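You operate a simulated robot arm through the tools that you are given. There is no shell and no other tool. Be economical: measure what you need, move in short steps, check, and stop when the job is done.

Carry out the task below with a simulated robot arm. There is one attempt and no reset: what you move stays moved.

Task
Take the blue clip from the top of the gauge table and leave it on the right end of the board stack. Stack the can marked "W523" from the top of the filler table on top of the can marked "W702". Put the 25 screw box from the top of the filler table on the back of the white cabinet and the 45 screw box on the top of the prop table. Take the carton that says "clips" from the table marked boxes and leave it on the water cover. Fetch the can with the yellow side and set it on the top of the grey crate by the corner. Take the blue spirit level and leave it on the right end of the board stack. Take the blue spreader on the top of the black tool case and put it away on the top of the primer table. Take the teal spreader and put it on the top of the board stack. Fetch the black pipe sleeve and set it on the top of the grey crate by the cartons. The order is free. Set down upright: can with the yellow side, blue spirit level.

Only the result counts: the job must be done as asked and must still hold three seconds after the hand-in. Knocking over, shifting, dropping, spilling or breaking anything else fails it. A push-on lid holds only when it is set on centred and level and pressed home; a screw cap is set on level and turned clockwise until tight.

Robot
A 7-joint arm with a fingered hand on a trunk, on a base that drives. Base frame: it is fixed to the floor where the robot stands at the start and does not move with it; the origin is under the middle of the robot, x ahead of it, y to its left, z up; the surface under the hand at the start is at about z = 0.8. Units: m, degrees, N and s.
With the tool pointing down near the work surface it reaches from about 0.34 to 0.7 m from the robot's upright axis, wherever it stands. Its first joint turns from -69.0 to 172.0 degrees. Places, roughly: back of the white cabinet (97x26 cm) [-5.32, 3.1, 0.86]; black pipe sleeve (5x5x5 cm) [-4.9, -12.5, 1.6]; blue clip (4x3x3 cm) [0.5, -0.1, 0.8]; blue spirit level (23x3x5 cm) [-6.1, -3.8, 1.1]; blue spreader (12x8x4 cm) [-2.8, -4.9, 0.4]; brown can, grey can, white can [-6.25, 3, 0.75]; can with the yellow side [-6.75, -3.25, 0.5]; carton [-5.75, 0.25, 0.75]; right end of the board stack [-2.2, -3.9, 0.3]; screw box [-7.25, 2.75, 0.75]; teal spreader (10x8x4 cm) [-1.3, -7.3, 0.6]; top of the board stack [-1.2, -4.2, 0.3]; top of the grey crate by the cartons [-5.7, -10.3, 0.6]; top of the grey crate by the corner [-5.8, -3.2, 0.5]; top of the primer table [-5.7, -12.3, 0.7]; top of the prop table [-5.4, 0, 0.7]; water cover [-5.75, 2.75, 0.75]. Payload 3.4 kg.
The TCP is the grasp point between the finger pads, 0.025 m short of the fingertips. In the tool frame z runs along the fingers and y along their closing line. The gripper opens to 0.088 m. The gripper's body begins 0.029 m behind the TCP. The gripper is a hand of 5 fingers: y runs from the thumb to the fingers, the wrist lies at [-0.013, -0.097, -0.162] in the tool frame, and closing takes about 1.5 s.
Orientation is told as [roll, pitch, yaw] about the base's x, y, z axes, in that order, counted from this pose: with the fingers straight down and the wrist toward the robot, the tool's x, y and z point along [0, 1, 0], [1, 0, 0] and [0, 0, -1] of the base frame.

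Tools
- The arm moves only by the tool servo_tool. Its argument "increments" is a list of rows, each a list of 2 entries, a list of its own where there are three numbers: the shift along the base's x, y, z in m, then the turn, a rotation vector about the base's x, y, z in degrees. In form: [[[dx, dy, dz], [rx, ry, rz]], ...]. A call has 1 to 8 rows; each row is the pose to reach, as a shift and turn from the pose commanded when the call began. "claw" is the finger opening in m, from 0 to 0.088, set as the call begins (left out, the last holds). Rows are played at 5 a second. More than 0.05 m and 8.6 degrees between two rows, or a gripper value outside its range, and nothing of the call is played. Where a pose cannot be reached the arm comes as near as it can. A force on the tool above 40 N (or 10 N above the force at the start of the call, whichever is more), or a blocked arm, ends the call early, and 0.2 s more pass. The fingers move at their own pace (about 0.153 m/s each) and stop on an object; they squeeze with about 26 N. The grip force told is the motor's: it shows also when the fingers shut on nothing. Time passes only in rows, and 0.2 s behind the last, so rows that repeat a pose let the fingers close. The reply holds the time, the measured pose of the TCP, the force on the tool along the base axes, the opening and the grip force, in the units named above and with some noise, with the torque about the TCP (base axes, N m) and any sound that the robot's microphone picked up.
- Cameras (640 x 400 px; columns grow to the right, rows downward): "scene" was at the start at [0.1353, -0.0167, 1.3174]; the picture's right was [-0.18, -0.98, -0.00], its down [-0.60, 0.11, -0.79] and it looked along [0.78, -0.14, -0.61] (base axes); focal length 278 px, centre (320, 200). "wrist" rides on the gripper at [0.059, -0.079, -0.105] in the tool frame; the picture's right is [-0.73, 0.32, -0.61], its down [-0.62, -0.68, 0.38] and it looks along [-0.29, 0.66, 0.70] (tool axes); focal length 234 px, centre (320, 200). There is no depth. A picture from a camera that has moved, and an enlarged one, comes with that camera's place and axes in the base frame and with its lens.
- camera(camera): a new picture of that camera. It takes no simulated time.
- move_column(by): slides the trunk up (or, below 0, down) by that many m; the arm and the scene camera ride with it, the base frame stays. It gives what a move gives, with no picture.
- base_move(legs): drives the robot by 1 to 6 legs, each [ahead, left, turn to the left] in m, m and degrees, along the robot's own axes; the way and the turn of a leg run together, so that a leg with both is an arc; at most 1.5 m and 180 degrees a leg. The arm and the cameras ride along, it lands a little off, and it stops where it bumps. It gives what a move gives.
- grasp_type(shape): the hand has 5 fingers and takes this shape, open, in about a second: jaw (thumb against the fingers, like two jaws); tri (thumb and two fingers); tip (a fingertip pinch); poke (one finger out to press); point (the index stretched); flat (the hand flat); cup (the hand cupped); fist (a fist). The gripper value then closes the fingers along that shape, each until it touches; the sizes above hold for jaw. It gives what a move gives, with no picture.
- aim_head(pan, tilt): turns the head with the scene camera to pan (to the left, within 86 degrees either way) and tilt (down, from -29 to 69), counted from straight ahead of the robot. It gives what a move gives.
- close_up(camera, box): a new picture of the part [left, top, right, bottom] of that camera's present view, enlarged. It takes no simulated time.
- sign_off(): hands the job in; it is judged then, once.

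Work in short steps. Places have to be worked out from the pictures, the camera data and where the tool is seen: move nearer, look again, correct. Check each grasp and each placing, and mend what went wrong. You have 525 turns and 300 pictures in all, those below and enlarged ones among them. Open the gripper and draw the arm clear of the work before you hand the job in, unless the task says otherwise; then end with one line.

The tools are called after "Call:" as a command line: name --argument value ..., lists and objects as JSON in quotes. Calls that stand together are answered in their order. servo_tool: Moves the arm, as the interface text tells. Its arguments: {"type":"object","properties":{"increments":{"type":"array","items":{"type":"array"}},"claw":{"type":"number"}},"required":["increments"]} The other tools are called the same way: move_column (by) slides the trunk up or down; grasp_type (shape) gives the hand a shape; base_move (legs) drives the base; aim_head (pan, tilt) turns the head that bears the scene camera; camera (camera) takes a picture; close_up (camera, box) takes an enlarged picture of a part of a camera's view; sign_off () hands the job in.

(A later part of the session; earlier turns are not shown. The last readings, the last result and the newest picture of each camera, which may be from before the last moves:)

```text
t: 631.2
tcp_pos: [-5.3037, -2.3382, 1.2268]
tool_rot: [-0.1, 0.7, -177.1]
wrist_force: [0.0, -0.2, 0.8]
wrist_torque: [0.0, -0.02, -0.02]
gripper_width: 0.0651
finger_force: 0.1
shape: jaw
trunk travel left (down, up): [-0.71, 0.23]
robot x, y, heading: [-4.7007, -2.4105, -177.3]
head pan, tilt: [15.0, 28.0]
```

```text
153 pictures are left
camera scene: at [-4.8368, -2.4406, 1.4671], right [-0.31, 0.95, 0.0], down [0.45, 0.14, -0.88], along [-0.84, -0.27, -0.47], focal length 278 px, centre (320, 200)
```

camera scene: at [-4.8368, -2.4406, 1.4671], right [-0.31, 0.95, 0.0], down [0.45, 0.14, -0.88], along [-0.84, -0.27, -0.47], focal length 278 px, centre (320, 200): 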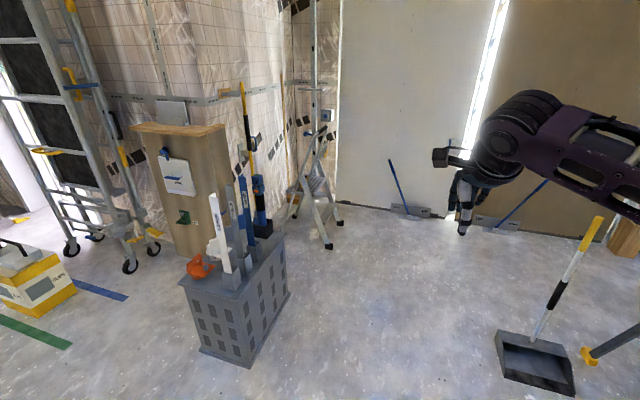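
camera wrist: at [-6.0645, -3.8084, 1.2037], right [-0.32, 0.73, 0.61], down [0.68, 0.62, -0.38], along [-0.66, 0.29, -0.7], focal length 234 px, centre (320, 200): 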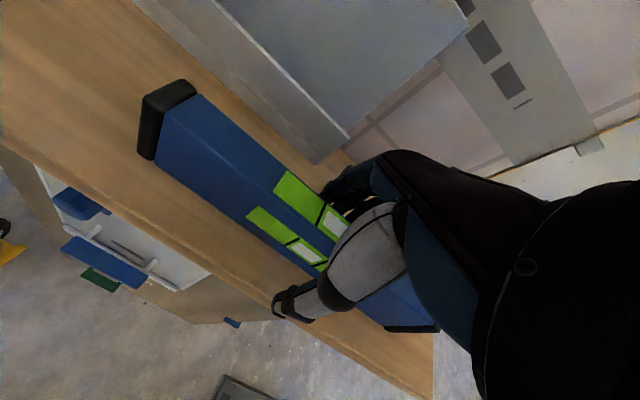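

Call:
close_up --camera "scene" --box '[180, 120, 380, 245]'

```text
3.20 times, centred on (280, 182) of scene
camera zoom: at [-4.8368, -2.4406, 1.4671], right [-0.31, 0.95, 0.0], down [0.45, 0.14, -0.88], along [-0.84, -0.27, -0.47], focal length 888 px, centre (448, 256)
```

zoom: 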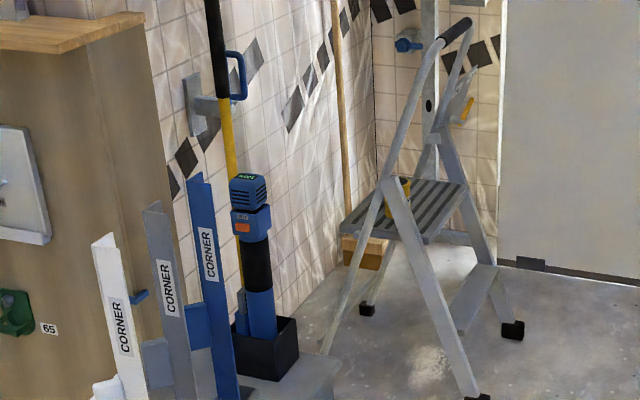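

The can sits on the step stool's platform, triangulated near (-6.742,-3.206,0.535). I go nearer along the north side of the crate.

Call:
base_move --legs '[[1.0, -0.02, 0], [0, 0, 45]]'

Call:
aim_head --pan 10 --tilt 35

Call:
camera --camera "scene"

```text
t: 638.5
tcp_pos: [-6.1985, -2.8072, 1.2258]
tool_rot: [-0.1, 0.6, -132.8]
wrist_force: [0.0, 0.2, -0.6]
wrist_torque: [-0.01, 0.03, -0.01]
gripper_width: 0.0648
finger_force: 0.0
shape: jaw
trunk travel left (down, up): [-0.71, 0.23]
robot x, y, heading: [-5.7161, -2.4332, -132.7]
head pan, tilt: [15.0, 28.0]
```

```text
t: 639.2
tcp_pos: [-6.1984, -2.8066, 1.2257]
tool_rot: [-0.1, 0.6, -132.8]
wrist_force: [-0.6, 0.1, -0.9]
wrist_torque: [-0.02, -0.03, 0.04]
gripper_width: 0.0649
finger_force: 0.1
shape: jaw
trunk travel left (down, up): [-0.71, 0.23]
robot x, y, heading: [-5.716, -2.4363, -132.9]
head pan, tilt: [10.0, 35.0]
```

```text
151 pictures are left
camera scene: at [-5.7979, -2.5479, 1.4561], right [-0.84, 0.54, 0.0], down [0.31, 0.48, -0.82], along [-0.44, -0.69, -0.57], focal length 278 px, centre (320, 200)
```

scene: 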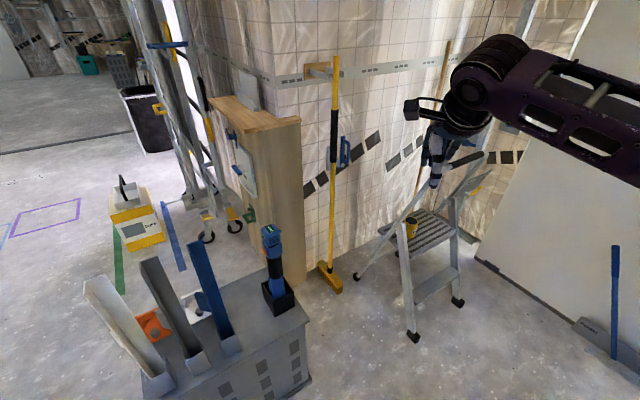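

Call:
close_up --camera "scene" --box '[340, 140, 500, 350]'

Call:
close_up --camera "scene" --box '[70, 210, 330, 400]'

```text
1.90 times, centred on (420, 245) of scene
camera zoom: at [-5.7979, -2.5479, 1.4561], right [-0.84, 0.54, 0.0], down [0.31, 0.48, -0.82], along [-0.44, -0.69, -0.57], focal length 529 px, centre (130, 114)
```

zoom: 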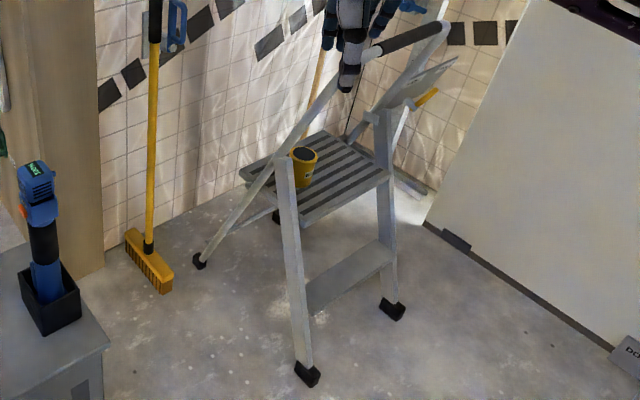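

```text
2.11 times, centred on (200, 305) of scene
camera zoom: at [-5.7979, -2.5479, 1.4561], right [-0.84, 0.54, 0.0], down [0.31, 0.48, -0.82], along [-0.44, -0.69, -0.57], focal length 584 px, centre (573, -21)
```

zoom: 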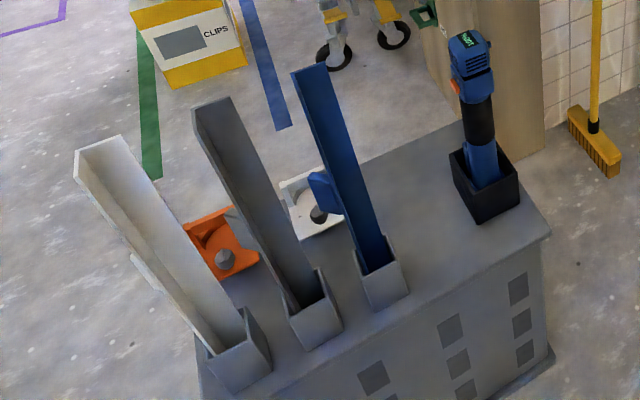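

The stool's hoop and rails leave access from the north under the hoop (x -6.64..-7.03, bar z≈0.99). I'll stand north of it with the tool nearly horizontal. First I drive to about (-6.7,-2.4) and face south.

Call:
base_move --legs '[[0.3, -0.75, 0], [0.3, 0, 42.7]]'

Call:
aim_head --pan 0 --tilt 40

Call:
camera --camera "scene"

```text
t: 645.4
tcp_pos: [-6.669, -3.0381, 1.2262]
tool_rot: [-0.2, 0.6, -89.8]
wrist_force: [0.1, 0.4, 0.2]
wrist_torque: [-0.01, -0.04, -0.01]
gripper_width: 0.0649
finger_force: 0.1
shape: jaw
trunk travel left (down, up): [-0.71, 0.23]
robot x, y, heading: [-6.5715, -2.4429, -89.9]
head pan, tilt: [10.0, 35.0]
```

```text
t: 646.2
tcp_pos: [-6.6681, -3.0379, 1.2267]
tool_rot: [-0.1, 0.5, -89.7]
wrist_force: [0.1, 0.6, -1.0]
wrist_torque: [0.04, 0.03, -0.02]
gripper_width: 0.0648
finger_force: 0.0
shape: jaw
trunk travel left (down, up): [-0.71, 0.23]
robot x, y, heading: [-6.5685, -2.4378, -89.5]
head pan, tilt: [0.0, 40.0]
```

```text
148 pictures are left
camera scene: at [-6.5685, -2.5735, 1.4485], right [-1.0, -0.01, 0.0], down [0.0, 0.64, -0.77], along [0.0, -0.77, -0.64], focal length 278 px, centre (320, 200)
```

scene: 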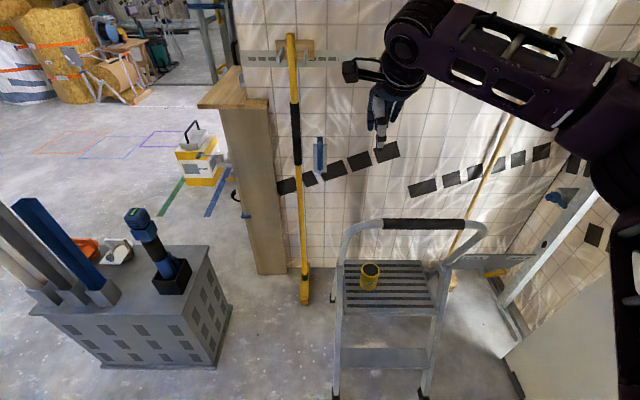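

The can is at (-6.75,-3.20) with the hoop bar ahead of it at y≈-3.04. I turn the tool to yaw 0 and tilt it forward 65° up here in free space.

Call:
servo_tool --increments '[[[0, 0, 0], [0, 0, 8]], [[0, 0, 0], [0, 0, 16]], [[0, 0, 0], [0, 0, 24]], [[0, 0, 0], [0, 0, 32]], [[0, 0, 0], [0, 0, 40]], [[0, 0, 0], [0, 0, 48]], [[0, 0, 0], [0, 0, 56]], [[0, 0, 0], [0, 0, 64]]]' --claw 0.088

Call:
servo_tool --increments '[[[0, 0, 0], [0, 0, 8]], [[0, 0, 0], [0, 0, 16]], [[0, 0, 0], [0, 0, 24]], [[0, 0, 0], [0, 0, 26]]]'

Call:
servo_tool --increments '[[[0, 0, 0], [-8.1, 0, 0]], [[0, 0, 0], [-16.2, 0, 0]], [[0, 0, 0], [-24.3, 0, 0]], [[0, 0, 0], [-32.4, 0, 0]], [[0, 0, 0], [-40.5, 0, 0]], [[0, 0, 0], [-48.6, 0, 0]], [[0, 0, 0], [-56.7, 0, 0]], [[0, 0, 0], [-65, 0, 0]]]'

Call:
camera --camera "scene"

```text
t: 648.0
tcp_pos: [-6.6673, -3.038, 1.2271]
tool_rot: [-0.2, 0.7, -25.6]
wrist_force: [0.3, 0.9, 0.5]
wrist_torque: [0.01, 0.0, 0.0]
gripper_width: 0.0879
finger_force: 0.0
shape: jaw
trunk travel left (down, up): [-0.71, 0.23]
robot x, y, heading: [-6.5683, -2.4429, -89.8]
head pan, tilt: [0.0, 40.0]
```

```text
t: 649.0
tcp_pos: [-6.6633, -3.0217, 1.217]
tool_rot: [-0.5, 0.5, 0.1]
wrist_force: [-0.2, -0.2, 0.7]
wrist_torque: [-0.01, 0.03, 0.04]
gripper_width: 0.0879
finger_force: 0.1
shape: jaw
out of reach, approached as far as the arm can: row 3, 4
trunk travel left (down, up): [-0.71, 0.23]
robot x, y, heading: [-6.5676, -2.437, -89.7]
head pan, tilt: [0.0, 40.0]
```

```text
t: 650.8
tcp_pos: [-6.665, -3.0205, 1.217]
tool_rot: [-65.5, 0.4, -0.5]
wrist_force: [-0.4, -0.2, 0.2]
wrist_torque: [0.0, 0.02, 0.03]
gripper_width: 0.088
finger_force: 0.0
shape: jaw
trunk travel left (down, up): [-0.71, 0.23]
robot x, y, heading: [-6.5703, -2.4372, -89.5]
head pan, tilt: [0.0, 40.0]
```

```text
147 pictures are left
camera scene: at [-6.569, -2.5732, 1.4485], right [-1.0, -0.01, 0.0], down [0.0, 0.64, -0.77], along [0.0, -0.77, -0.64], focal length 278 px, centre (320, 200)
```

scene: 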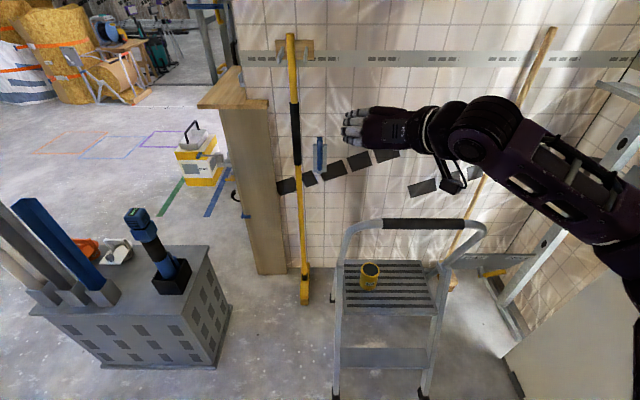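

The tilted posture is fine. I back off 0.25 m, shift to x≈-6.65, and lower the trunk so the hand is at platform height, then look.

Call:
base_move --legs '[[-0.28, -0.08, 0]]'

Call:
move_column --by -0.4

Call:
move_column --by -0.26

Call:
aim_head --pan 0 --tilt 20

Call:
camera --camera "scene"

Call:
camera --camera "wrist"

```text
t: 652.8
tcp_pos: [-6.7459, -2.7432, 1.2166]
tool_rot: [-65.1, 0.5, -0.5]
wrist_force: [-0.1, 0.3, -0.2]
wrist_torque: [0.02, 0.02, -0.03]
gripper_width: 0.0876
finger_force: 0.0
shape: jaw
trunk travel left (down, up): [-0.71, 0.23]
robot x, y, heading: [-6.648, -2.162, -89.9]
head pan, tilt: [0.0, 40.0]
```

```text
t: 656.6
tcp_pos: [-6.7463, -2.7427, 0.8162]
tool_rot: [-65.2, 0.4, -0.4]
wrist_force: [0.2, 0.8, 0.1]
wrist_torque: [0.02, -0.01, 0.01]
gripper_width: 0.088
finger_force: 0.0
shape: jaw
trunk travel left (down, up): [-0.31, 0.63]
robot x, y, heading: [-6.6513, -2.162, -89.9]
head pan, tilt: [0.0, 40.0]
```

```text
t: 659.2
tcp_pos: [-6.7452, -2.7426, 0.5565]
tool_rot: [-65.2, 0.5, -0.5]
wrist_force: [0.4, 0.5, 0.6]
wrist_torque: [-0.04, 0.07, 0.0]
gripper_width: 0.088
finger_force: 0.0
shape: jaw
trunk travel left (down, up): [-0.05, 0.89]
robot x, y, heading: [-6.6498, -2.1577, -89.8]
head pan, tilt: [0.0, 40.0]
```

```text
t: 660.1
tcp_pos: [-6.7458, -2.7437, 0.556]
tool_rot: [-65.2, 0.6, -0.6]
wrist_force: [0.4, 0.0, 0.0]
wrist_torque: [0.01, 0.01, 0.0]
gripper_width: 0.088
finger_force: 0.1
shape: jaw
trunk travel left (down, up): [-0.05, 0.89]
robot x, y, heading: [-6.6489, -2.1579, -89.9]
head pan, tilt: [0.0, 20.0]
```

```text
146 pictures are left
camera scene: at [-6.6496, -2.3046, 0.8198], right [-1.0, 0.0, 0.0], down [0.0, 0.34, -0.94], along [0.0, -0.94, -0.34], focal length 278 px, centre (320, 200)
```

scene: 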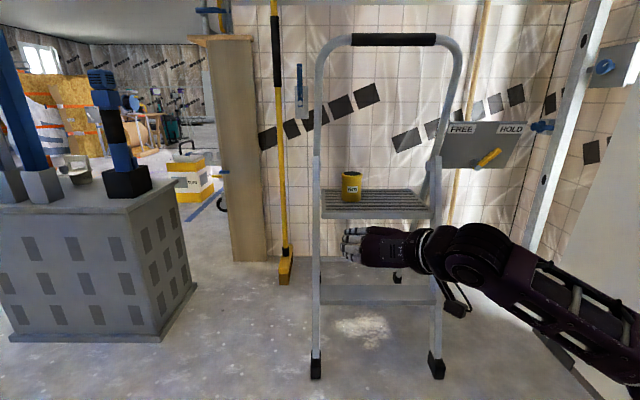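

```text
145 pictures are left
camera wrist: at [-6.8232, -2.6232, 0.5488], right [0.33, 0.24, 0.91], down [-0.68, -0.6, 0.41], along [0.65, -0.76, -0.03], focal length 234 px, centre (320, 200)
```

wrist: 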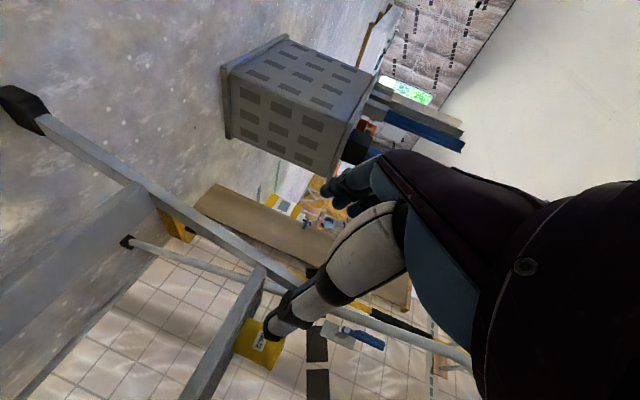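

The can: x≈-6.755, z 0.49–0.594, about 7 cm wide. I drive 0.34 m ahead so that the fingertips stop short of it.

Call:
base_move --legs '[[0.33, -0.01, 0]]'

Call:
camera --camera "wrist"

Call:
camera --camera "scene"

```text
t: 662.2
tcp_pos: [-6.7582, -3.0705, 0.5569]
tool_rot: [-65.2, 0.5, -0.7]
wrist_force: [0.1, 1.1, 0.1]
wrist_torque: [0.01, 0.0, -0.01]
gripper_width: 0.0879
finger_force: 0.1
shape: jaw
trunk travel left (down, up): [-0.05, 0.89]
robot x, y, heading: [-6.6601, -2.4856, -89.9]
head pan, tilt: [0.0, 20.0]
```

```text
144 pictures are left
camera wrist: at [-6.8335, -2.9497, 0.5488], right [0.33, 0.24, 0.91], down [-0.69, -0.6, 0.41], along [0.65, -0.76, -0.03], focal length 234 px, centre (320, 200)
```

wrist: 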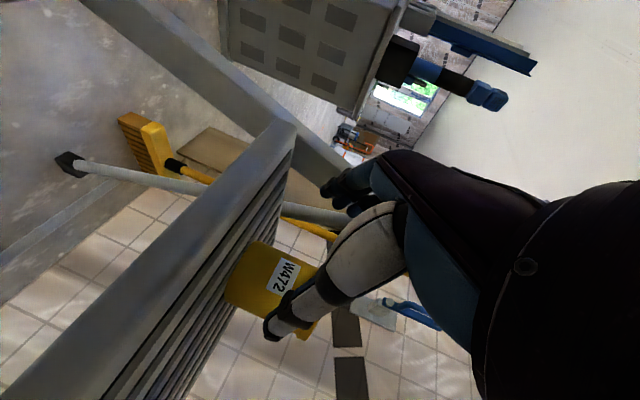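

```text
143 pictures are left
camera scene: at [-6.659, -2.6315, 0.8199], right [-1.0, 0.0, 0.0], down [0.0, 0.34, -0.94], along [0.0, -0.94, -0.34], focal length 278 px, centre (320, 200)
```

scene: 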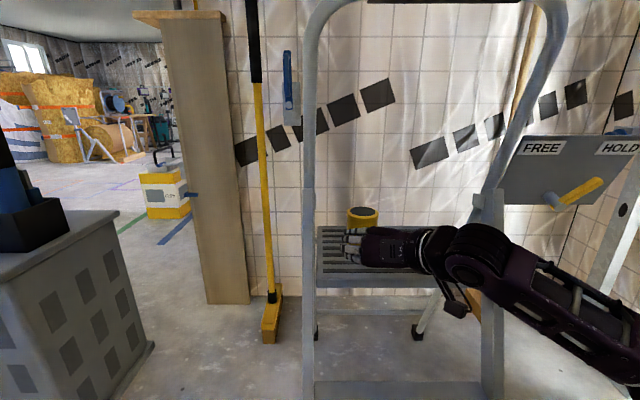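

Aligned to about 8 mm; I correct x and advance in small steps.

Call:
servo_tool --increments '[[[0.008, -0.03, -0.006], [0, 0, 0]], [[0.008, -0.06, -0.012], [0, 0, 0]], [[0.008, -0.075, -0.012], [0, 0, 0]]]'

Call:
camera --camera "wrist"

Call:
close_up --camera "scene" --box '[290, 180, 510, 318]'

```text
t: 663.0
tcp_pos: [-6.7497, -3.1463, 0.5451]
tool_rot: [-65.2, 0.6, -0.7]
wrist_force: [0.2, -0.3, -0.5]
wrist_torque: [-0.01, 0.02, -0.01]
gripper_width: 0.0881
finger_force: 0.1
shape: jaw
trunk travel left (down, up): [-0.05, 0.89]
robot x, y, heading: [-6.6606, -2.4872, -90.1]
head pan, tilt: [0.0, 20.0]
```

```text
142 pictures are left
camera wrist: at [-6.8261, -3.0254, 0.5373], right [0.33, 0.24, 0.91], down [-0.69, -0.6, 0.41], along [0.65, -0.76, -0.03], focal length 234 px, centre (320, 200)
```

wrist: 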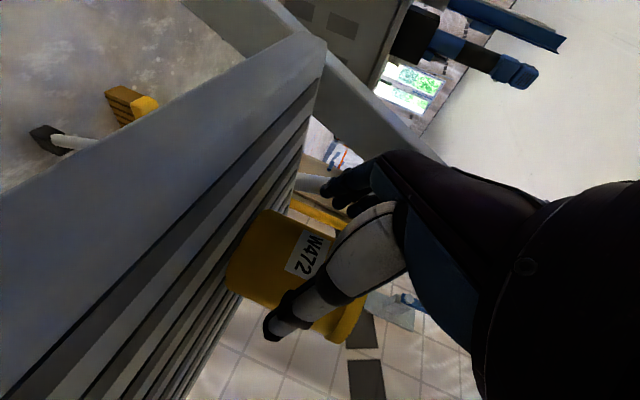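

```text
2.90 times, centred on (400, 249) of scene
camera zoom: at [-6.6591, -2.6315, 0.8199], right [-1.0, 0.0, 0.0], down [0.0, 0.34, -0.94], along [0.0, -0.94, -0.34], focal length 804 px, centre (88, 58)
```

zoom: 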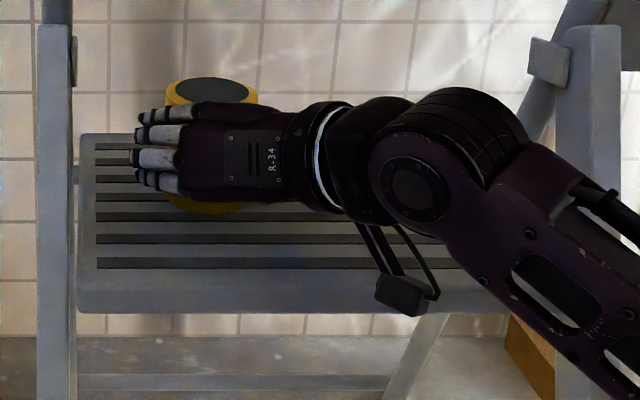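

Clear so far. I advance the last 45 mm.

Call:
servo_tool --increments '[[[0, -0.02, 0], [0, 0, 0]], [[0, -0.045, 0], [0, 0, 0]], [[0, -0.045, 0], [0, 0, 0]]]'

Call:
camera --camera "wrist"

Call:
close_up --camera "scene" --box '[290, 180, 450, 280]'

```text
t: 663.9
tcp_pos: [-6.7492, -3.1915, 0.5444]
tool_rot: [-65.2, 0.5, -0.8]
wrist_force: [-0.4, 0.3, 0.1]
wrist_torque: [-0.01, 0.03, 0.0]
gripper_width: 0.0881
finger_force: 0.1
shape: jaw
trunk travel left (down, up): [-0.05, 0.89]
robot x, y, heading: [-6.6579, -2.4865, -90.1]
head pan, tilt: [0.0, 20.0]
```

```text
140 pictures are left
camera wrist: at [-6.8261, -3.0708, 0.5377], right [0.33, 0.24, 0.91], down [-0.68, -0.6, 0.41], along [0.65, -0.76, -0.03], focal length 234 px, centre (320, 200)
```

wrist: 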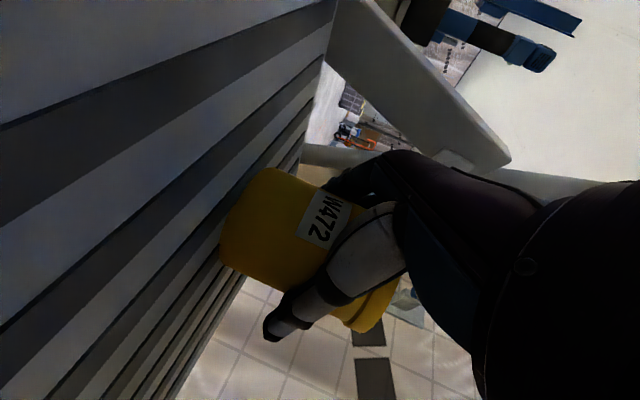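

```text
4.00 times, centred on (370, 230) of scene
camera zoom: at [-6.659, -2.6315, 0.8199], right [-1.0, 0.0, 0.0], down [0.0, 0.34, -0.94], along [0.0, -0.94, -0.34], focal length 1110 px, centre (120, 80)
```

zoom: 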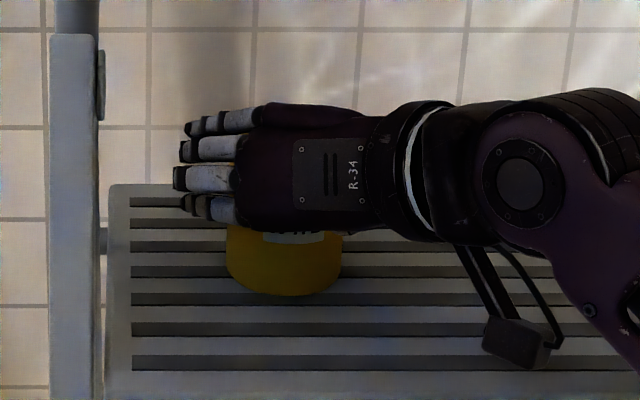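

The can is between thumb and fingers. I close.

Call:
servo_tool --increments '[[[0, 0, 0], [0, 0, 0]], [[0, 0, 0], [0, 0, 0]], [[0, 0, 0], [0, 0, 0]], [[0, 0, 0], [0, 0, 0]], [[0, 0, 0], [0, 0, 0]], [[0, 0, 0], [0, 0, 0]]]' --claw 0.0

Call:
servo_tool --increments '[[[0, 0, 0.01], [0, 0, 0]], [[0, 0, 0.025], [0, 0, 0]], [[0, 0, 0.04], [0, 0, 0]]]'

Call:
close_up --camera "scene" --box '[290, 150, 450, 280]'

Call:
camera --camera "wrist"

```text
t: 665.2
tcp_pos: [-6.7492, -3.1921, 0.5455]
tool_rot: [-65.1, 0.5, -0.8]
wrist_force: [-0.8, -0.4, 1.0]
wrist_torque: [-0.01, 0.07, 0.01]
gripper_width: 0.0633
finger_force: 26.0
shape: jaw
trunk travel left (down, up): [-0.05, 0.89]
robot x, y, heading: [-6.6592, -2.486, -90.1]
head pan, tilt: [0.0, 20.0]
```

```text
t: 666.0
tcp_pos: [-6.7497, -3.1918, 0.5851]
tool_rot: [-65.1, 0.5, -0.7]
wrist_force: [0.2, -0.5, -2.1]
wrist_torque: [0.06, -0.02, 0.04]
gripper_width: 0.0634
finger_force: 25.7
shape: jaw
trunk travel left (down, up): [-0.05, 0.89]
robot x, y, heading: [-6.6579, -2.4877, -89.8]
head pan, tilt: [0.0, 20.0]
```

```text
3.08 times, centred on (370, 215) of scene
camera zoom: at [-6.659, -2.6319, 0.8198], right [-1.0, 0.0, 0.0], down [0.0, 0.34, -0.94], along [0.0, -0.94, -0.34], focal length 854 px, centre (166, 154)
```

zoom: 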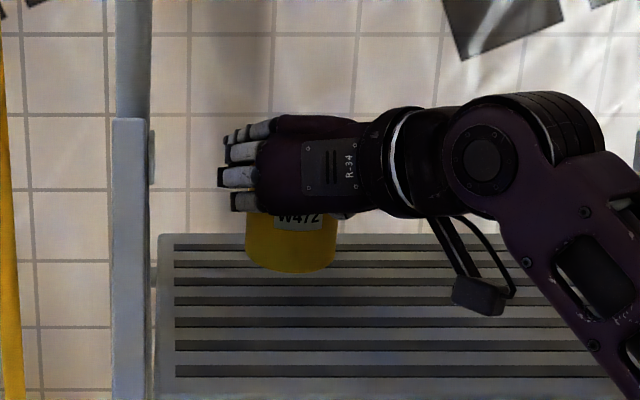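

```text
137 pictures are left
camera wrist: at [-6.8253, -3.0709, 0.577], right [0.33, 0.24, 0.91], down [-0.68, -0.6, 0.41], along [0.65, -0.76, -0.04], focal length 234 px, centre (320, 200)
```

wrist: 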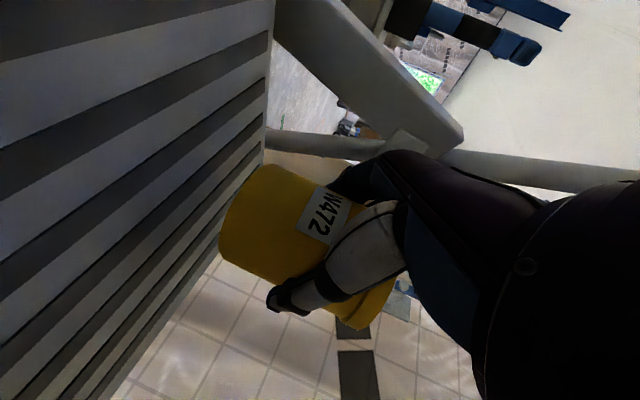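

Held and lifted upright. I withdraw north, clear of the stool.

Call:
servo_tool --increments '[[[0, 0.03, 0.01], [0, 0, 0]], [[0, 0.06, 0.01], [0, 0, 0]], [[0, 0.09, 0.01], [0, 0, 0]], [[0, 0.12, 0.01], [0, 0, 0]]]'

Call:
base_move --legs '[[-0.45, 0, 0]]'

Call:
move_column --by 0.35

Call:
camera --camera "scene"

```text
t: 667.0
tcp_pos: [-6.7489, -3.0711, 0.594]
tool_rot: [-65.1, 0.6, -0.8]
wrist_force: [0.3, 0.5, -3.2]
wrist_torque: [0.04, 0.0, 0.0]
gripper_width: 0.0632
finger_force: 26.1
shape: jaw
trunk travel left (down, up): [-0.05, 0.89]
robot x, y, heading: [-6.6587, -2.4865, -90.1]
head pan, tilt: [0.0, 20.0]
```

```text
t: 669.8
tcp_pos: [-6.7488, -2.6261, 0.5936]
tool_rot: [-65.2, 0.5, -0.7]
wrist_force: [0.1, 0.8, -3.5]
wrist_torque: [-0.01, -0.01, 0.02]
gripper_width: 0.0633
finger_force: 25.9
shape: jaw
trunk travel left (down, up): [-0.05, 0.89]
robot x, y, heading: [-6.6575, -2.0368, -89.8]
head pan, tilt: [0.0, 20.0]
```

```text
t: 673.2
tcp_pos: [-6.7499, -2.6259, 0.9437]
tool_rot: [-65.1, 0.5, -0.7]
wrist_force: [0.2, 0.6, -2.8]
wrist_torque: [0.04, 0.0, 0.0]
gripper_width: 0.0633
finger_force: 26.0
shape: jaw
trunk travel left (down, up): [-0.4, 0.54]
robot x, y, heading: [-6.658, -2.0381, -90.2]
head pan, tilt: [0.0, 20.0]
```

```text
136 pictures are left
camera scene: at [-6.6596, -2.1859, 1.1698], right [-1.0, 0.0, 0.0], down [0.0, 0.34, -0.94], along [0.0, -0.94, -0.34], focal length 278 px, centre (320, 200)
```

scene: 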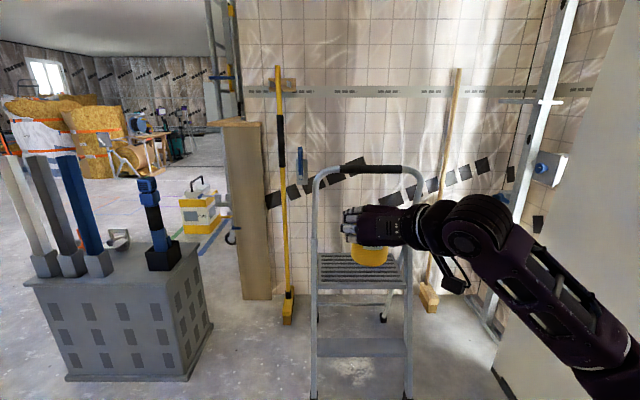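

Now to the crate: free spot at its south-west corner, about (-5.99,-3.29), reached from the south. I drive round: east along the north side first.

Call:
base_move --legs '[[0.12, 0.3, 0], [0, 1.2, 0], [0.7, 0.4, 0], [1.2, 0, 0]]'

Call:
base_move --legs '[[0, 0, -120]]'

Call:
camera --camera "scene"

```text
t: 690.6
tcp_pos: [-4.8315, -4.65, 0.9426]
tool_rot: [-65.1, 0.4, -0.7]
wrist_force: [0.0, 0.0, -2.1]
wrist_torque: [0.01, 0.03, 0.0]
gripper_width: 0.0633
finger_force: 26.0
shape: jaw
trunk travel left (down, up): [-0.4, 0.54]
robot x, y, heading: [-4.7405, -4.068, -90.0]
head pan, tilt: [0.0, 20.0]
```

```text
t: 696.0
tcp_pos: [-5.2034, -3.6938, 0.9438]
tool_rot: [-65.1, 0.5, -120.9]
wrist_force: [0.4, -1.0, -3.2]
wrist_torque: [0.01, -0.04, 0.03]
gripper_width: 0.063
finger_force: 25.7
shape: jaw
trunk travel left (down, up): [-0.4, 0.54]
robot x, y, heading: [-4.7433, -4.0642, 149.6]
head pan, tilt: [0.0, 20.0]
```

```text
135 pictures are left
camera scene: at [-4.8665, -3.9934, 1.1698], right [0.5, 0.87, 0.0], down [0.3, -0.17, -0.94], along [-0.81, 0.47, -0.34], focal length 278 px, centre (320, 200)
```

scene: 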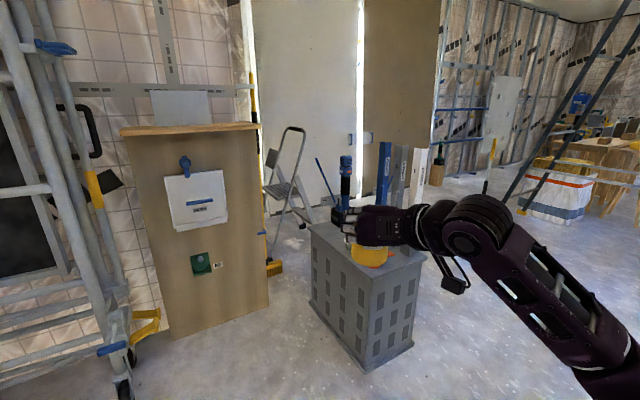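

Call:
move_column --by 0.25

Call:
base_move --legs '[[0.68, 0.3, 0], [0, 0, -35]]'

Call:
aim_head --pan 10 --tilt 45

Call:
camera --camera "scene"

```text
t: 698.6
tcp_pos: [-5.2036, -3.6928, 1.1935]
tool_rot: [-65.1, 0.5, -120.8]
wrist_force: [0.4, 0.8, -2.4]
wrist_torque: [-0.01, 0.01, -0.02]
gripper_width: 0.0629
finger_force: 26.0
shape: jaw
trunk travel left (down, up): [-0.65, 0.29]
robot x, y, heading: [-4.7451, -4.0665, 149.9]
head pan, tilt: [0.0, 20.0]
```

```text
t: 704.3
tcp_pos: [-5.631, -3.4022, 1.1926]
tool_rot: [-65.1, 0.5, -157.3]
wrist_force: [0.6, 0.4, -2.4]
wrist_torque: [-0.04, -0.01, 0.03]
gripper_width: 0.0631
finger_force: 25.8
shape: jaw
trunk travel left (down, up): [-0.65, 0.29]
robot x, y, heading: [-5.4821, -3.9733, 113.6]
head pan, tilt: [0.0, 20.0]
```

```text
t: 705.2
tcp_pos: [-5.6309, -3.4014, 1.1934]
tool_rot: [-65.1, 0.5, -157.2]
wrist_force: [-0.4, -0.6, -2.4]
wrist_torque: [-0.02, 0.01, -0.01]
gripper_width: 0.0633
finger_force: 26.1
shape: jaw
trunk travel left (down, up): [-0.65, 0.29]
robot x, y, heading: [-5.4749, -3.9718, 113.4]
head pan, tilt: [10.0, 45.0]
```

```text
134 pictures are left
camera scene: at [-5.5451, -3.8598, 1.3812], right [0.83, 0.55, 0.0], down [0.39, -0.59, -0.71], along [-0.39, 0.59, -0.71], focal length 278 px, centre (320, 200)
```

scene: 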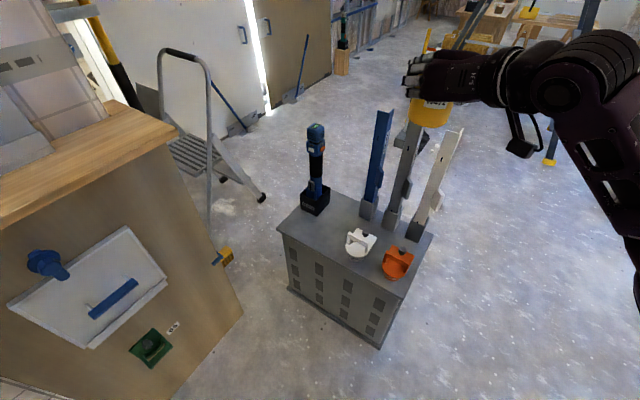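

Crate top free spot chosen at (-5.935,-3.285), between the drill stand and the white piece. I shift the base so the TCP comes above it.

Call:
base_move --legs '[[0.225, 0.234, 0]]'

Call:
move_column --by -0.35

Call:
aim_head --pan 0 --tilt 45

Call:
camera --camera "scene"

Call:
camera --camera "wrist"

```text
t: 707.4
tcp_pos: [-5.9343, -3.29, 1.1931]
tool_rot: [-65.1, 0.5, -157.5]
wrist_force: [-0.2, 0.4, -2.9]
wrist_torque: [0.0, 0.0, 0.01]
gripper_width: 0.0632
finger_force: 26.3
shape: jaw
trunk travel left (down, up): [-0.65, 0.29]
robot x, y, heading: [-5.7827, -3.8594, 113.3]
head pan, tilt: [10.0, 45.0]
```

```text
t: 710.8
tcp_pos: [-5.9339, -3.2902, 0.8428]
tool_rot: [-65.1, 0.5, -157.4]
wrist_force: [-0.4, 0.1, -2.6]
wrist_torque: [-0.01, 0.03, 0.01]
gripper_width: 0.0631
finger_force: 26.7
shape: jaw
trunk travel left (down, up): [-0.3, 0.64]
robot x, y, heading: [-5.787, -3.8591, 113.1]
head pan, tilt: [10.0, 45.0]
```

```text
t: 711.5
tcp_pos: [-5.9347, -3.2909, 0.8439]
tool_rot: [-65.1, 0.5, -157.4]
wrist_force: [0.3, 0.1, -2.3]
wrist_torque: [-0.03, -0.02, 0.0]
gripper_width: 0.0634
finger_force: 26.6
shape: jaw
trunk travel left (down, up): [-0.3, 0.64]
robot x, y, heading: [-5.7834, -3.8644, 113.2]
head pan, tilt: [0.0, 45.0]
```

```text
133 pictures are left
camera scene: at [-5.8377, -3.7423, 1.0312], right [0.92, 0.4, 0.0], down [0.28, -0.65, -0.71], along [-0.28, 0.65, -0.71], focal length 278 px, centre (320, 200)
```

scene: 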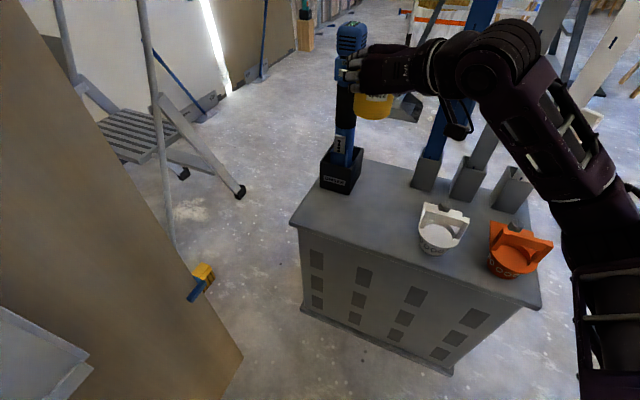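

```text
132 pictures are left
camera wrist: at [-5.8146, -3.3714, 0.836], right [-0.21, -0.35, 0.91], down [0.39, 0.82, 0.41], along [-0.9, 0.44, -0.04], focal length 234 px, centre (320, 200)
```

wrist: 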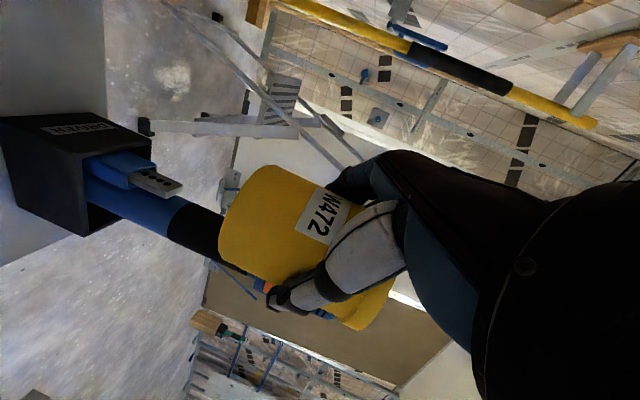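

The spot projects to free surface; I lower further.

Call:
move_column --by -0.24

Call:
camera --camera "scene"

Call:
camera --camera "wrist"

```text
t: 714.0
tcp_pos: [-5.9349, -3.291, 0.6037]
tool_rot: [-65.1, 0.5, -157.4]
wrist_force: [0.2, 0.1, -2.0]
wrist_torque: [-0.02, 0.03, -0.01]
gripper_width: 0.0634
finger_force: 26.5
shape: jaw
trunk travel left (down, up): [-0.06, 0.88]
robot x, y, heading: [-5.7853, -3.8633, 113.4]
head pan, tilt: [0.0, 45.0]
```

```text
131 pictures are left
camera scene: at [-5.8377, -3.7424, 0.7912], right [0.92, 0.4, 0.0], down [0.28, -0.65, -0.71], along [-0.28, 0.65, -0.71], focal length 278 px, centre (320, 200)
```

scene: 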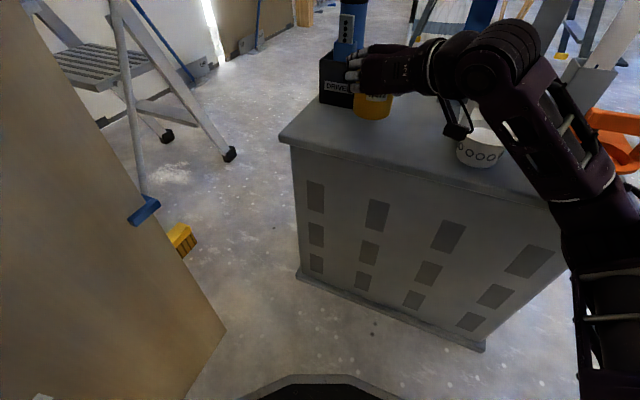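

```text
130 pictures are left
camera wrist: at [-5.8146, -3.3716, 0.5961], right [-0.21, -0.35, 0.91], down [0.39, 0.82, 0.41], along [-0.9, 0.44, -0.04], focal length 234 px, centre (320, 200)
```

wrist: 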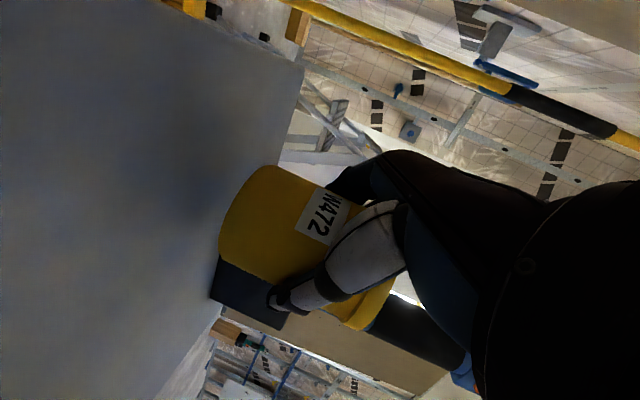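

Call:
servo_tool --increments '[[[0, 0, -0.015], [0, 0, 0]], [[0, 0, -0.028], [0, 0, 0]], [[0, 0, -0.036], [0, 0, 0]], [[0, 0, -0.042], [0, 0, 0]]]'

Call:
camera --camera "wrist"

```text
t: 715.0
tcp_pos: [-5.9331, -3.2921, 0.5686]
tool_rot: [-66.0, 0.3, -157.4]
wrist_force: [-2.0, 5.0, 25.1]
wrist_torque: [0.05, 0.44, -0.08]
gripper_width: 0.0638
finger_force: 25.9
shape: jaw
trunk travel left (down, up): [-0.06, 0.88]
robot x, y, heading: [-5.784, -3.8636, 113.4]
head pan, tilt: [0.0, 45.0]
```

```text
129 pictures are left
camera wrist: at [-5.8144, -3.373, 0.5583], right [-0.2, -0.36, 0.91], down [0.4, 0.82, 0.42], along [-0.9, 0.44, -0.02], focal length 234 px, centre (320, 200)
```

wrist: 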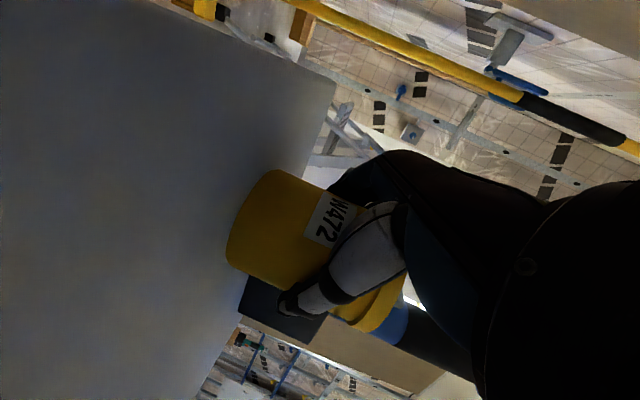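

Contact is beneath the can. I ease off, open, and check.

Call:
servo_tool --increments '[[[0, 0, 0.006], [0, 0, 0]], [[0, 0, 0.006], [0, 0, 0]]]'

Call:
servo_tool --increments '[[[0, 0, 0], [0, 0, 0]], [[0, 0, 0], [0, 0, 0]], [[0, 0, 0], [0, 0, 0]]]' --claw 0.088

Call:
camera --camera "wrist"

Call:
close_up --camera "scene" --box '[270, 40, 530, 203]'

```text
t: 715.6
tcp_pos: [-5.9335, -3.2919, 0.5674]
tool_rot: [-65.4, 0.5, -157.4]
wrist_force: [-1.6, 0.8, 16.6]
wrist_torque: [0.05, 0.36, -0.04]
gripper_width: 0.0639
finger_force: 26.0
shape: jaw
trunk travel left (down, up): [-0.06, 0.88]
robot x, y, heading: [-5.7832, -3.8638, 113.5]
head pan, tilt: [0.0, 45.0]
```

```text
t: 716.4
tcp_pos: [-5.9348, -3.2923, 0.5659]
tool_rot: [-65.0, 0.6, -157.4]
wrist_force: [-1.1, -0.1, 1.8]
wrist_torque: [0.01, 0.0, 0.03]
gripper_width: 0.0877
finger_force: 0.0
shape: jaw
trunk travel left (down, up): [-0.06, 0.88]
robot x, y, heading: [-5.7867, -3.8631, 113.3]
head pan, tilt: [0.0, 45.0]
```

```text
128 pictures are left
camera wrist: at [-5.8144, -3.3726, 0.5594], right [-0.21, -0.35, 0.91], down [0.39, 0.82, 0.41], along [-0.9, 0.44, -0.04], focal length 234 px, centre (320, 200)
```

wrist: 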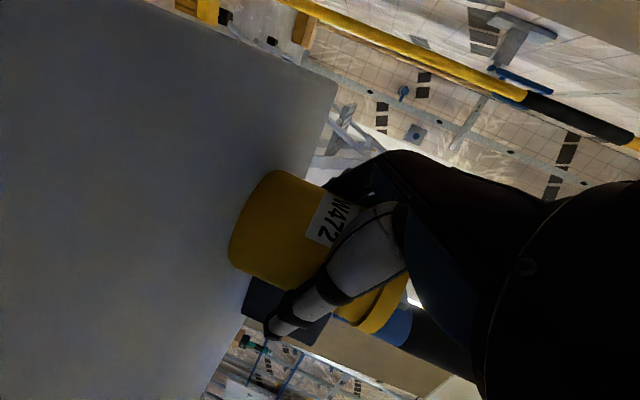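

```text
2.45 times, centred on (400, 122) of scene
camera zoom: at [-5.8376, -3.7429, 0.7912], right [0.92, 0.4, 0.0], down [0.28, -0.65, -0.71], along [-0.28, 0.65, -0.71], focal length 681 px, centre (124, 393)
```

zoom: 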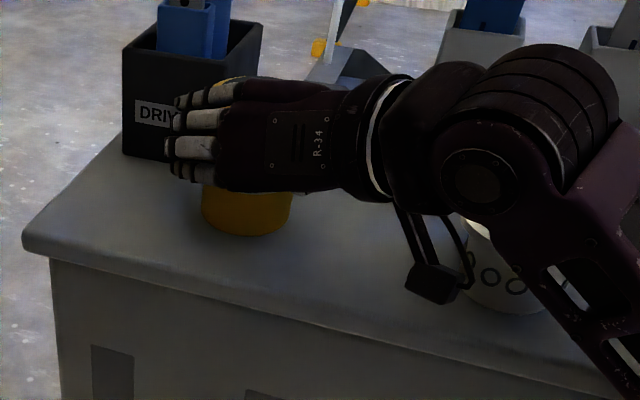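

Can stands free. I withdraw straight back along the lean direction.

Call:
servo_tool --increments '[[[0.015, -0.035, 0.002], [0, 0, 0]], [[0.03, -0.07, 0.004], [0, 0, 0]], [[0.04, -0.1, 0.004], [0, 0, 0]]]'

Call:
base_move --legs '[[-0.35, 0, 0]]'

Call:
move_column --by 0.4

Call:
camera --camera "scene"

```text
t: 717.2
tcp_pos: [-5.8937, -3.3915, 0.572]
tool_rot: [-65.1, 0.5, -157.4]
wrist_force: [0.4, -0.3, -1.3]
wrist_torque: [0.01, -0.01, 0.0]
gripper_width: 0.0875
finger_force: 0.1
shape: jaw
trunk travel left (down, up): [-0.06, 0.88]
robot x, y, heading: [-5.7843, -3.8606, 113.4]
head pan, tilt: [0.0, 45.0]
```

```text
t: 718.7
tcp_pos: [-5.8241, -3.5292, 0.5737]
tool_rot: [-65.1, 0.6, -158.2]
wrist_force: [0.3, -0.3, 0.1]
wrist_torque: [0.03, 0.02, -0.01]
gripper_width: 0.0876
finger_force: 0.1
shape: jaw
trunk travel left (down, up): [-0.06, 0.88]
robot x, y, heading: [-5.7204, -3.998, 112.6]
head pan, tilt: [0.0, 45.0]
stopped in leg 1: the robot was blocked; the commanded pose is now the measured one
```

```text
t: 722.6
tcp_pos: [-5.8242, -3.5289, 0.9738]
tool_rot: [-65.2, 0.4, -158.2]
wrist_force: [0.3, -0.1, 0.2]
wrist_torque: [0.01, -0.06, 0.03]
gripper_width: 0.088
finger_force: 0.1
shape: jaw
trunk travel left (down, up): [-0.46, 0.48]
robot x, y, heading: [-5.7209, -4.0024, 112.6]
head pan, tilt: [0.0, 45.0]
```

```text
126 pictures are left
camera scene: at [-5.773, -3.8807, 1.1912], right [0.92, 0.38, 0.0], down [0.27, -0.65, -0.71], along [-0.27, 0.65, -0.71], focal length 278 px, centre (320, 200)
```

scene: 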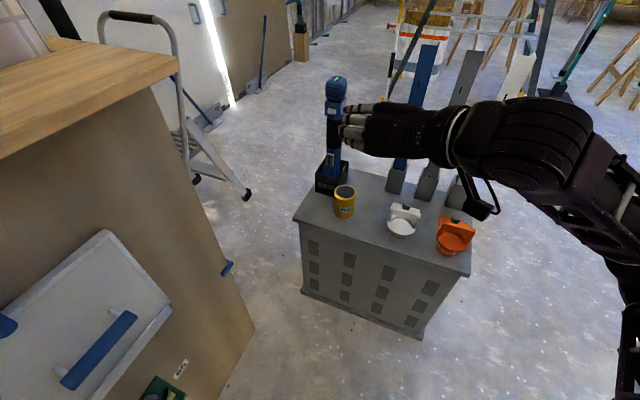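

The can stands upright. Something blocked my way back, though — I look to the left rear.

Call:
aim_head --pan 86 --tilt 45

Call:
camera --camera "scene"

```text
t: 724.2
tcp_pos: [-5.8238, -3.5291, 0.9735]
tool_rot: [-65.2, 0.5, -158.3]
wrist_force: [-0.1, -0.1, 0.2]
wrist_torque: [-0.01, -0.02, 0.0]
gripper_width: 0.0879
finger_force: 0.0
shape: jaw
trunk travel left (down, up): [-0.46, 0.48]
robot x, y, heading: [-5.7221, -4.0021, 112.7]
head pan, tilt: [85.9, 45.0]
```

```text
125 pictures are left
camera scene: at [-5.8191, -3.9814, 1.1912], right [-0.31, 0.95, 0.0], down [0.67, 0.22, -0.71], along [-0.67, -0.22, -0.71], focal length 278 px, centre (320, 200)
```

scene: 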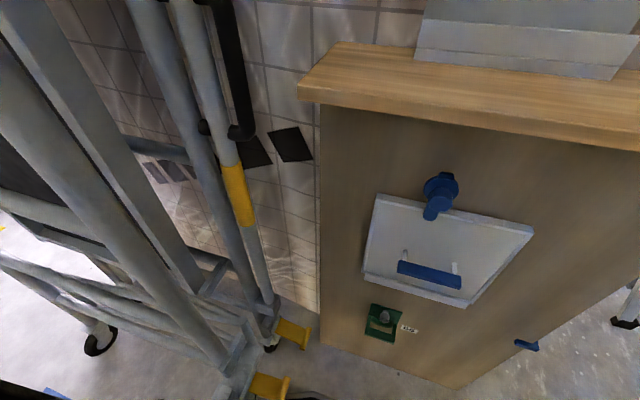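

I touched the scaffold's base lightly; it stands as before. I move away to the right and restore a natural arm posture.

Call:
base_move --legs '[[0, -0.5, 0], [-0.1, -0.7, 0]]'

Call:
servo_tool --increments '[[[0, 0, 0], [-7.4, -3.1, 0]], [[0, 0, 0], [-14.8, -6.2, 0]], [[0, 0, 0], [-22.2, -9.3, 0]], [[0, 0, 0], [-29.6, -12.4, 0]], [[0, 0, 0], [-37, -15.5, 0]], [[0, 0, 0], [-44.4, -18.6, 0]], [[0, 0, 0], [-51.8, -21.7, 0]], [[0, 0, 0], [-59.8, -25, 0]]]'

```text
t: 730.6
tcp_pos: [-4.6704, -3.1745, 0.9737]
tool_rot: [-65.1, 0.5, -158.9]
wrist_force: [-0.1, 0.5, 0.1]
wrist_torque: [-0.03, 0.01, 0.0]
gripper_width: 0.0877
finger_force: 0.1
shape: jaw
trunk travel left (down, up): [-0.46, 0.48]
robot x, y, heading: [-4.5744, -3.6463, 111.8]
head pan, tilt: [85.9, 45.0]
```

```text
refused: row 8 steps farther than a row can; nothing moved
```

Call:
servo_tool --increments '[[[0, 0, 0], [-7.58, -2.93, 0]], [[0, 0, 0], [-15.16, -5.85, 0]], [[0, 0, 0], [-22.7, -8.8, 0]], [[0, 0, 0], [-30.3, -11.7, 0]], [[0, 0, 0], [-37.9, -14.6, 0]], [[0, 0, 0], [-45.5, -17.6, 0]], [[0, 0, 0], [-53, -20.5, 0]], [[0, 0, 0], [-60.6, -23.4, 0]]]'

Call:
servo_tool --increments '[[[0, 0, 0], [0, 0, -8]], [[0, 0, 0], [0, 0, -16]], [[0, 0, 0], [0, 0, -24]], [[0, 0, 0], [0, 0, -32]], [[0, 0, 0], [0, 0, -40]], [[0, 0, 0], [0, 0, -48]], [[0, 0, 0], [0, 0, -56]], [[0, 0, 0], [0, 0, -64]]]'

Call:
servo_tool --increments '[[[0, 0, 0], [0, 0, -8]], [[0, 0, 0], [0, 0, -16]], [[0, 0, 0], [0, 0, -24]]]'

Call:
aim_head --pan 0 --tilt 15

Call:
camera --camera "scene"

```text
t: 732.4
tcp_pos: [-4.6695, -3.1741, 0.9723]
tool_rot: [-0.3, 0.3, -158.5]
wrist_force: [0.5, -0.3, -0.4]
wrist_torque: [-0.01, -0.01, 0.03]
gripper_width: 0.0875
finger_force: 0.1
shape: jaw
trunk travel left (down, up): [-0.46, 0.48]
robot x, y, heading: [-4.5738, -3.65, 111.5]
head pan, tilt: [85.9, 45.0]
```

```text
t: 734.2
tcp_pos: [-4.6702, -3.1746, 0.9728]
tool_rot: [-0.1, 0.3, 137.4]
wrist_force: [0.2, 1.1, 0.6]
wrist_torque: [0.02, 0.02, -0.02]
gripper_width: 0.088
finger_force: 0.2
shape: jaw
trunk travel left (down, up): [-0.46, 0.48]
robot x, y, heading: [-4.5747, -3.644, 111.8]
head pan, tilt: [85.9, 45.0]
```

```text
t: 735.0
tcp_pos: [-4.6699, -3.1749, 0.9726]
tool_rot: [-0.3, 0.2, 113.4]
wrist_force: [-0.6, -0.7, -0.1]
wrist_torque: [0.04, -0.02, -0.03]
gripper_width: 0.0876
finger_force: 0.1
shape: jaw
trunk travel left (down, up): [-0.46, 0.48]
robot x, y, heading: [-4.5762, -3.6453, 111.9]
head pan, tilt: [85.9, 45.0]
```

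```text
t: 736.6
tcp_pos: [-4.6697, -3.1761, 0.9736]
tool_rot: [-0.2, 0.3, 113.7]
wrist_force: [-0.9, 1.0, 0.2]
wrist_torque: [-0.02, -0.02, -0.02]
gripper_width: 0.0878
finger_force: 0.1
shape: jaw
trunk travel left (down, up): [-0.46, 0.48]
robot x, y, heading: [-4.5762, -3.6496, 111.9]
head pan, tilt: [0.0, 15.0]
```

```text
124 pictures are left
camera scene: at [-4.6284, -3.5156, 1.238], right [0.93, 0.37, 0.0], down [0.1, -0.24, -0.97], along [-0.36, 0.9, -0.26], focal length 278 px, centre (320, 200)
```

scene: 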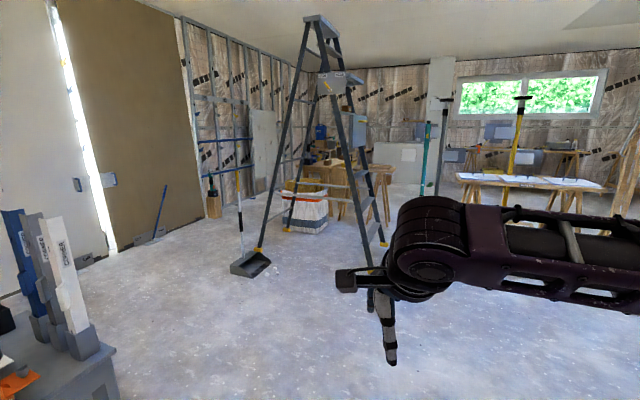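

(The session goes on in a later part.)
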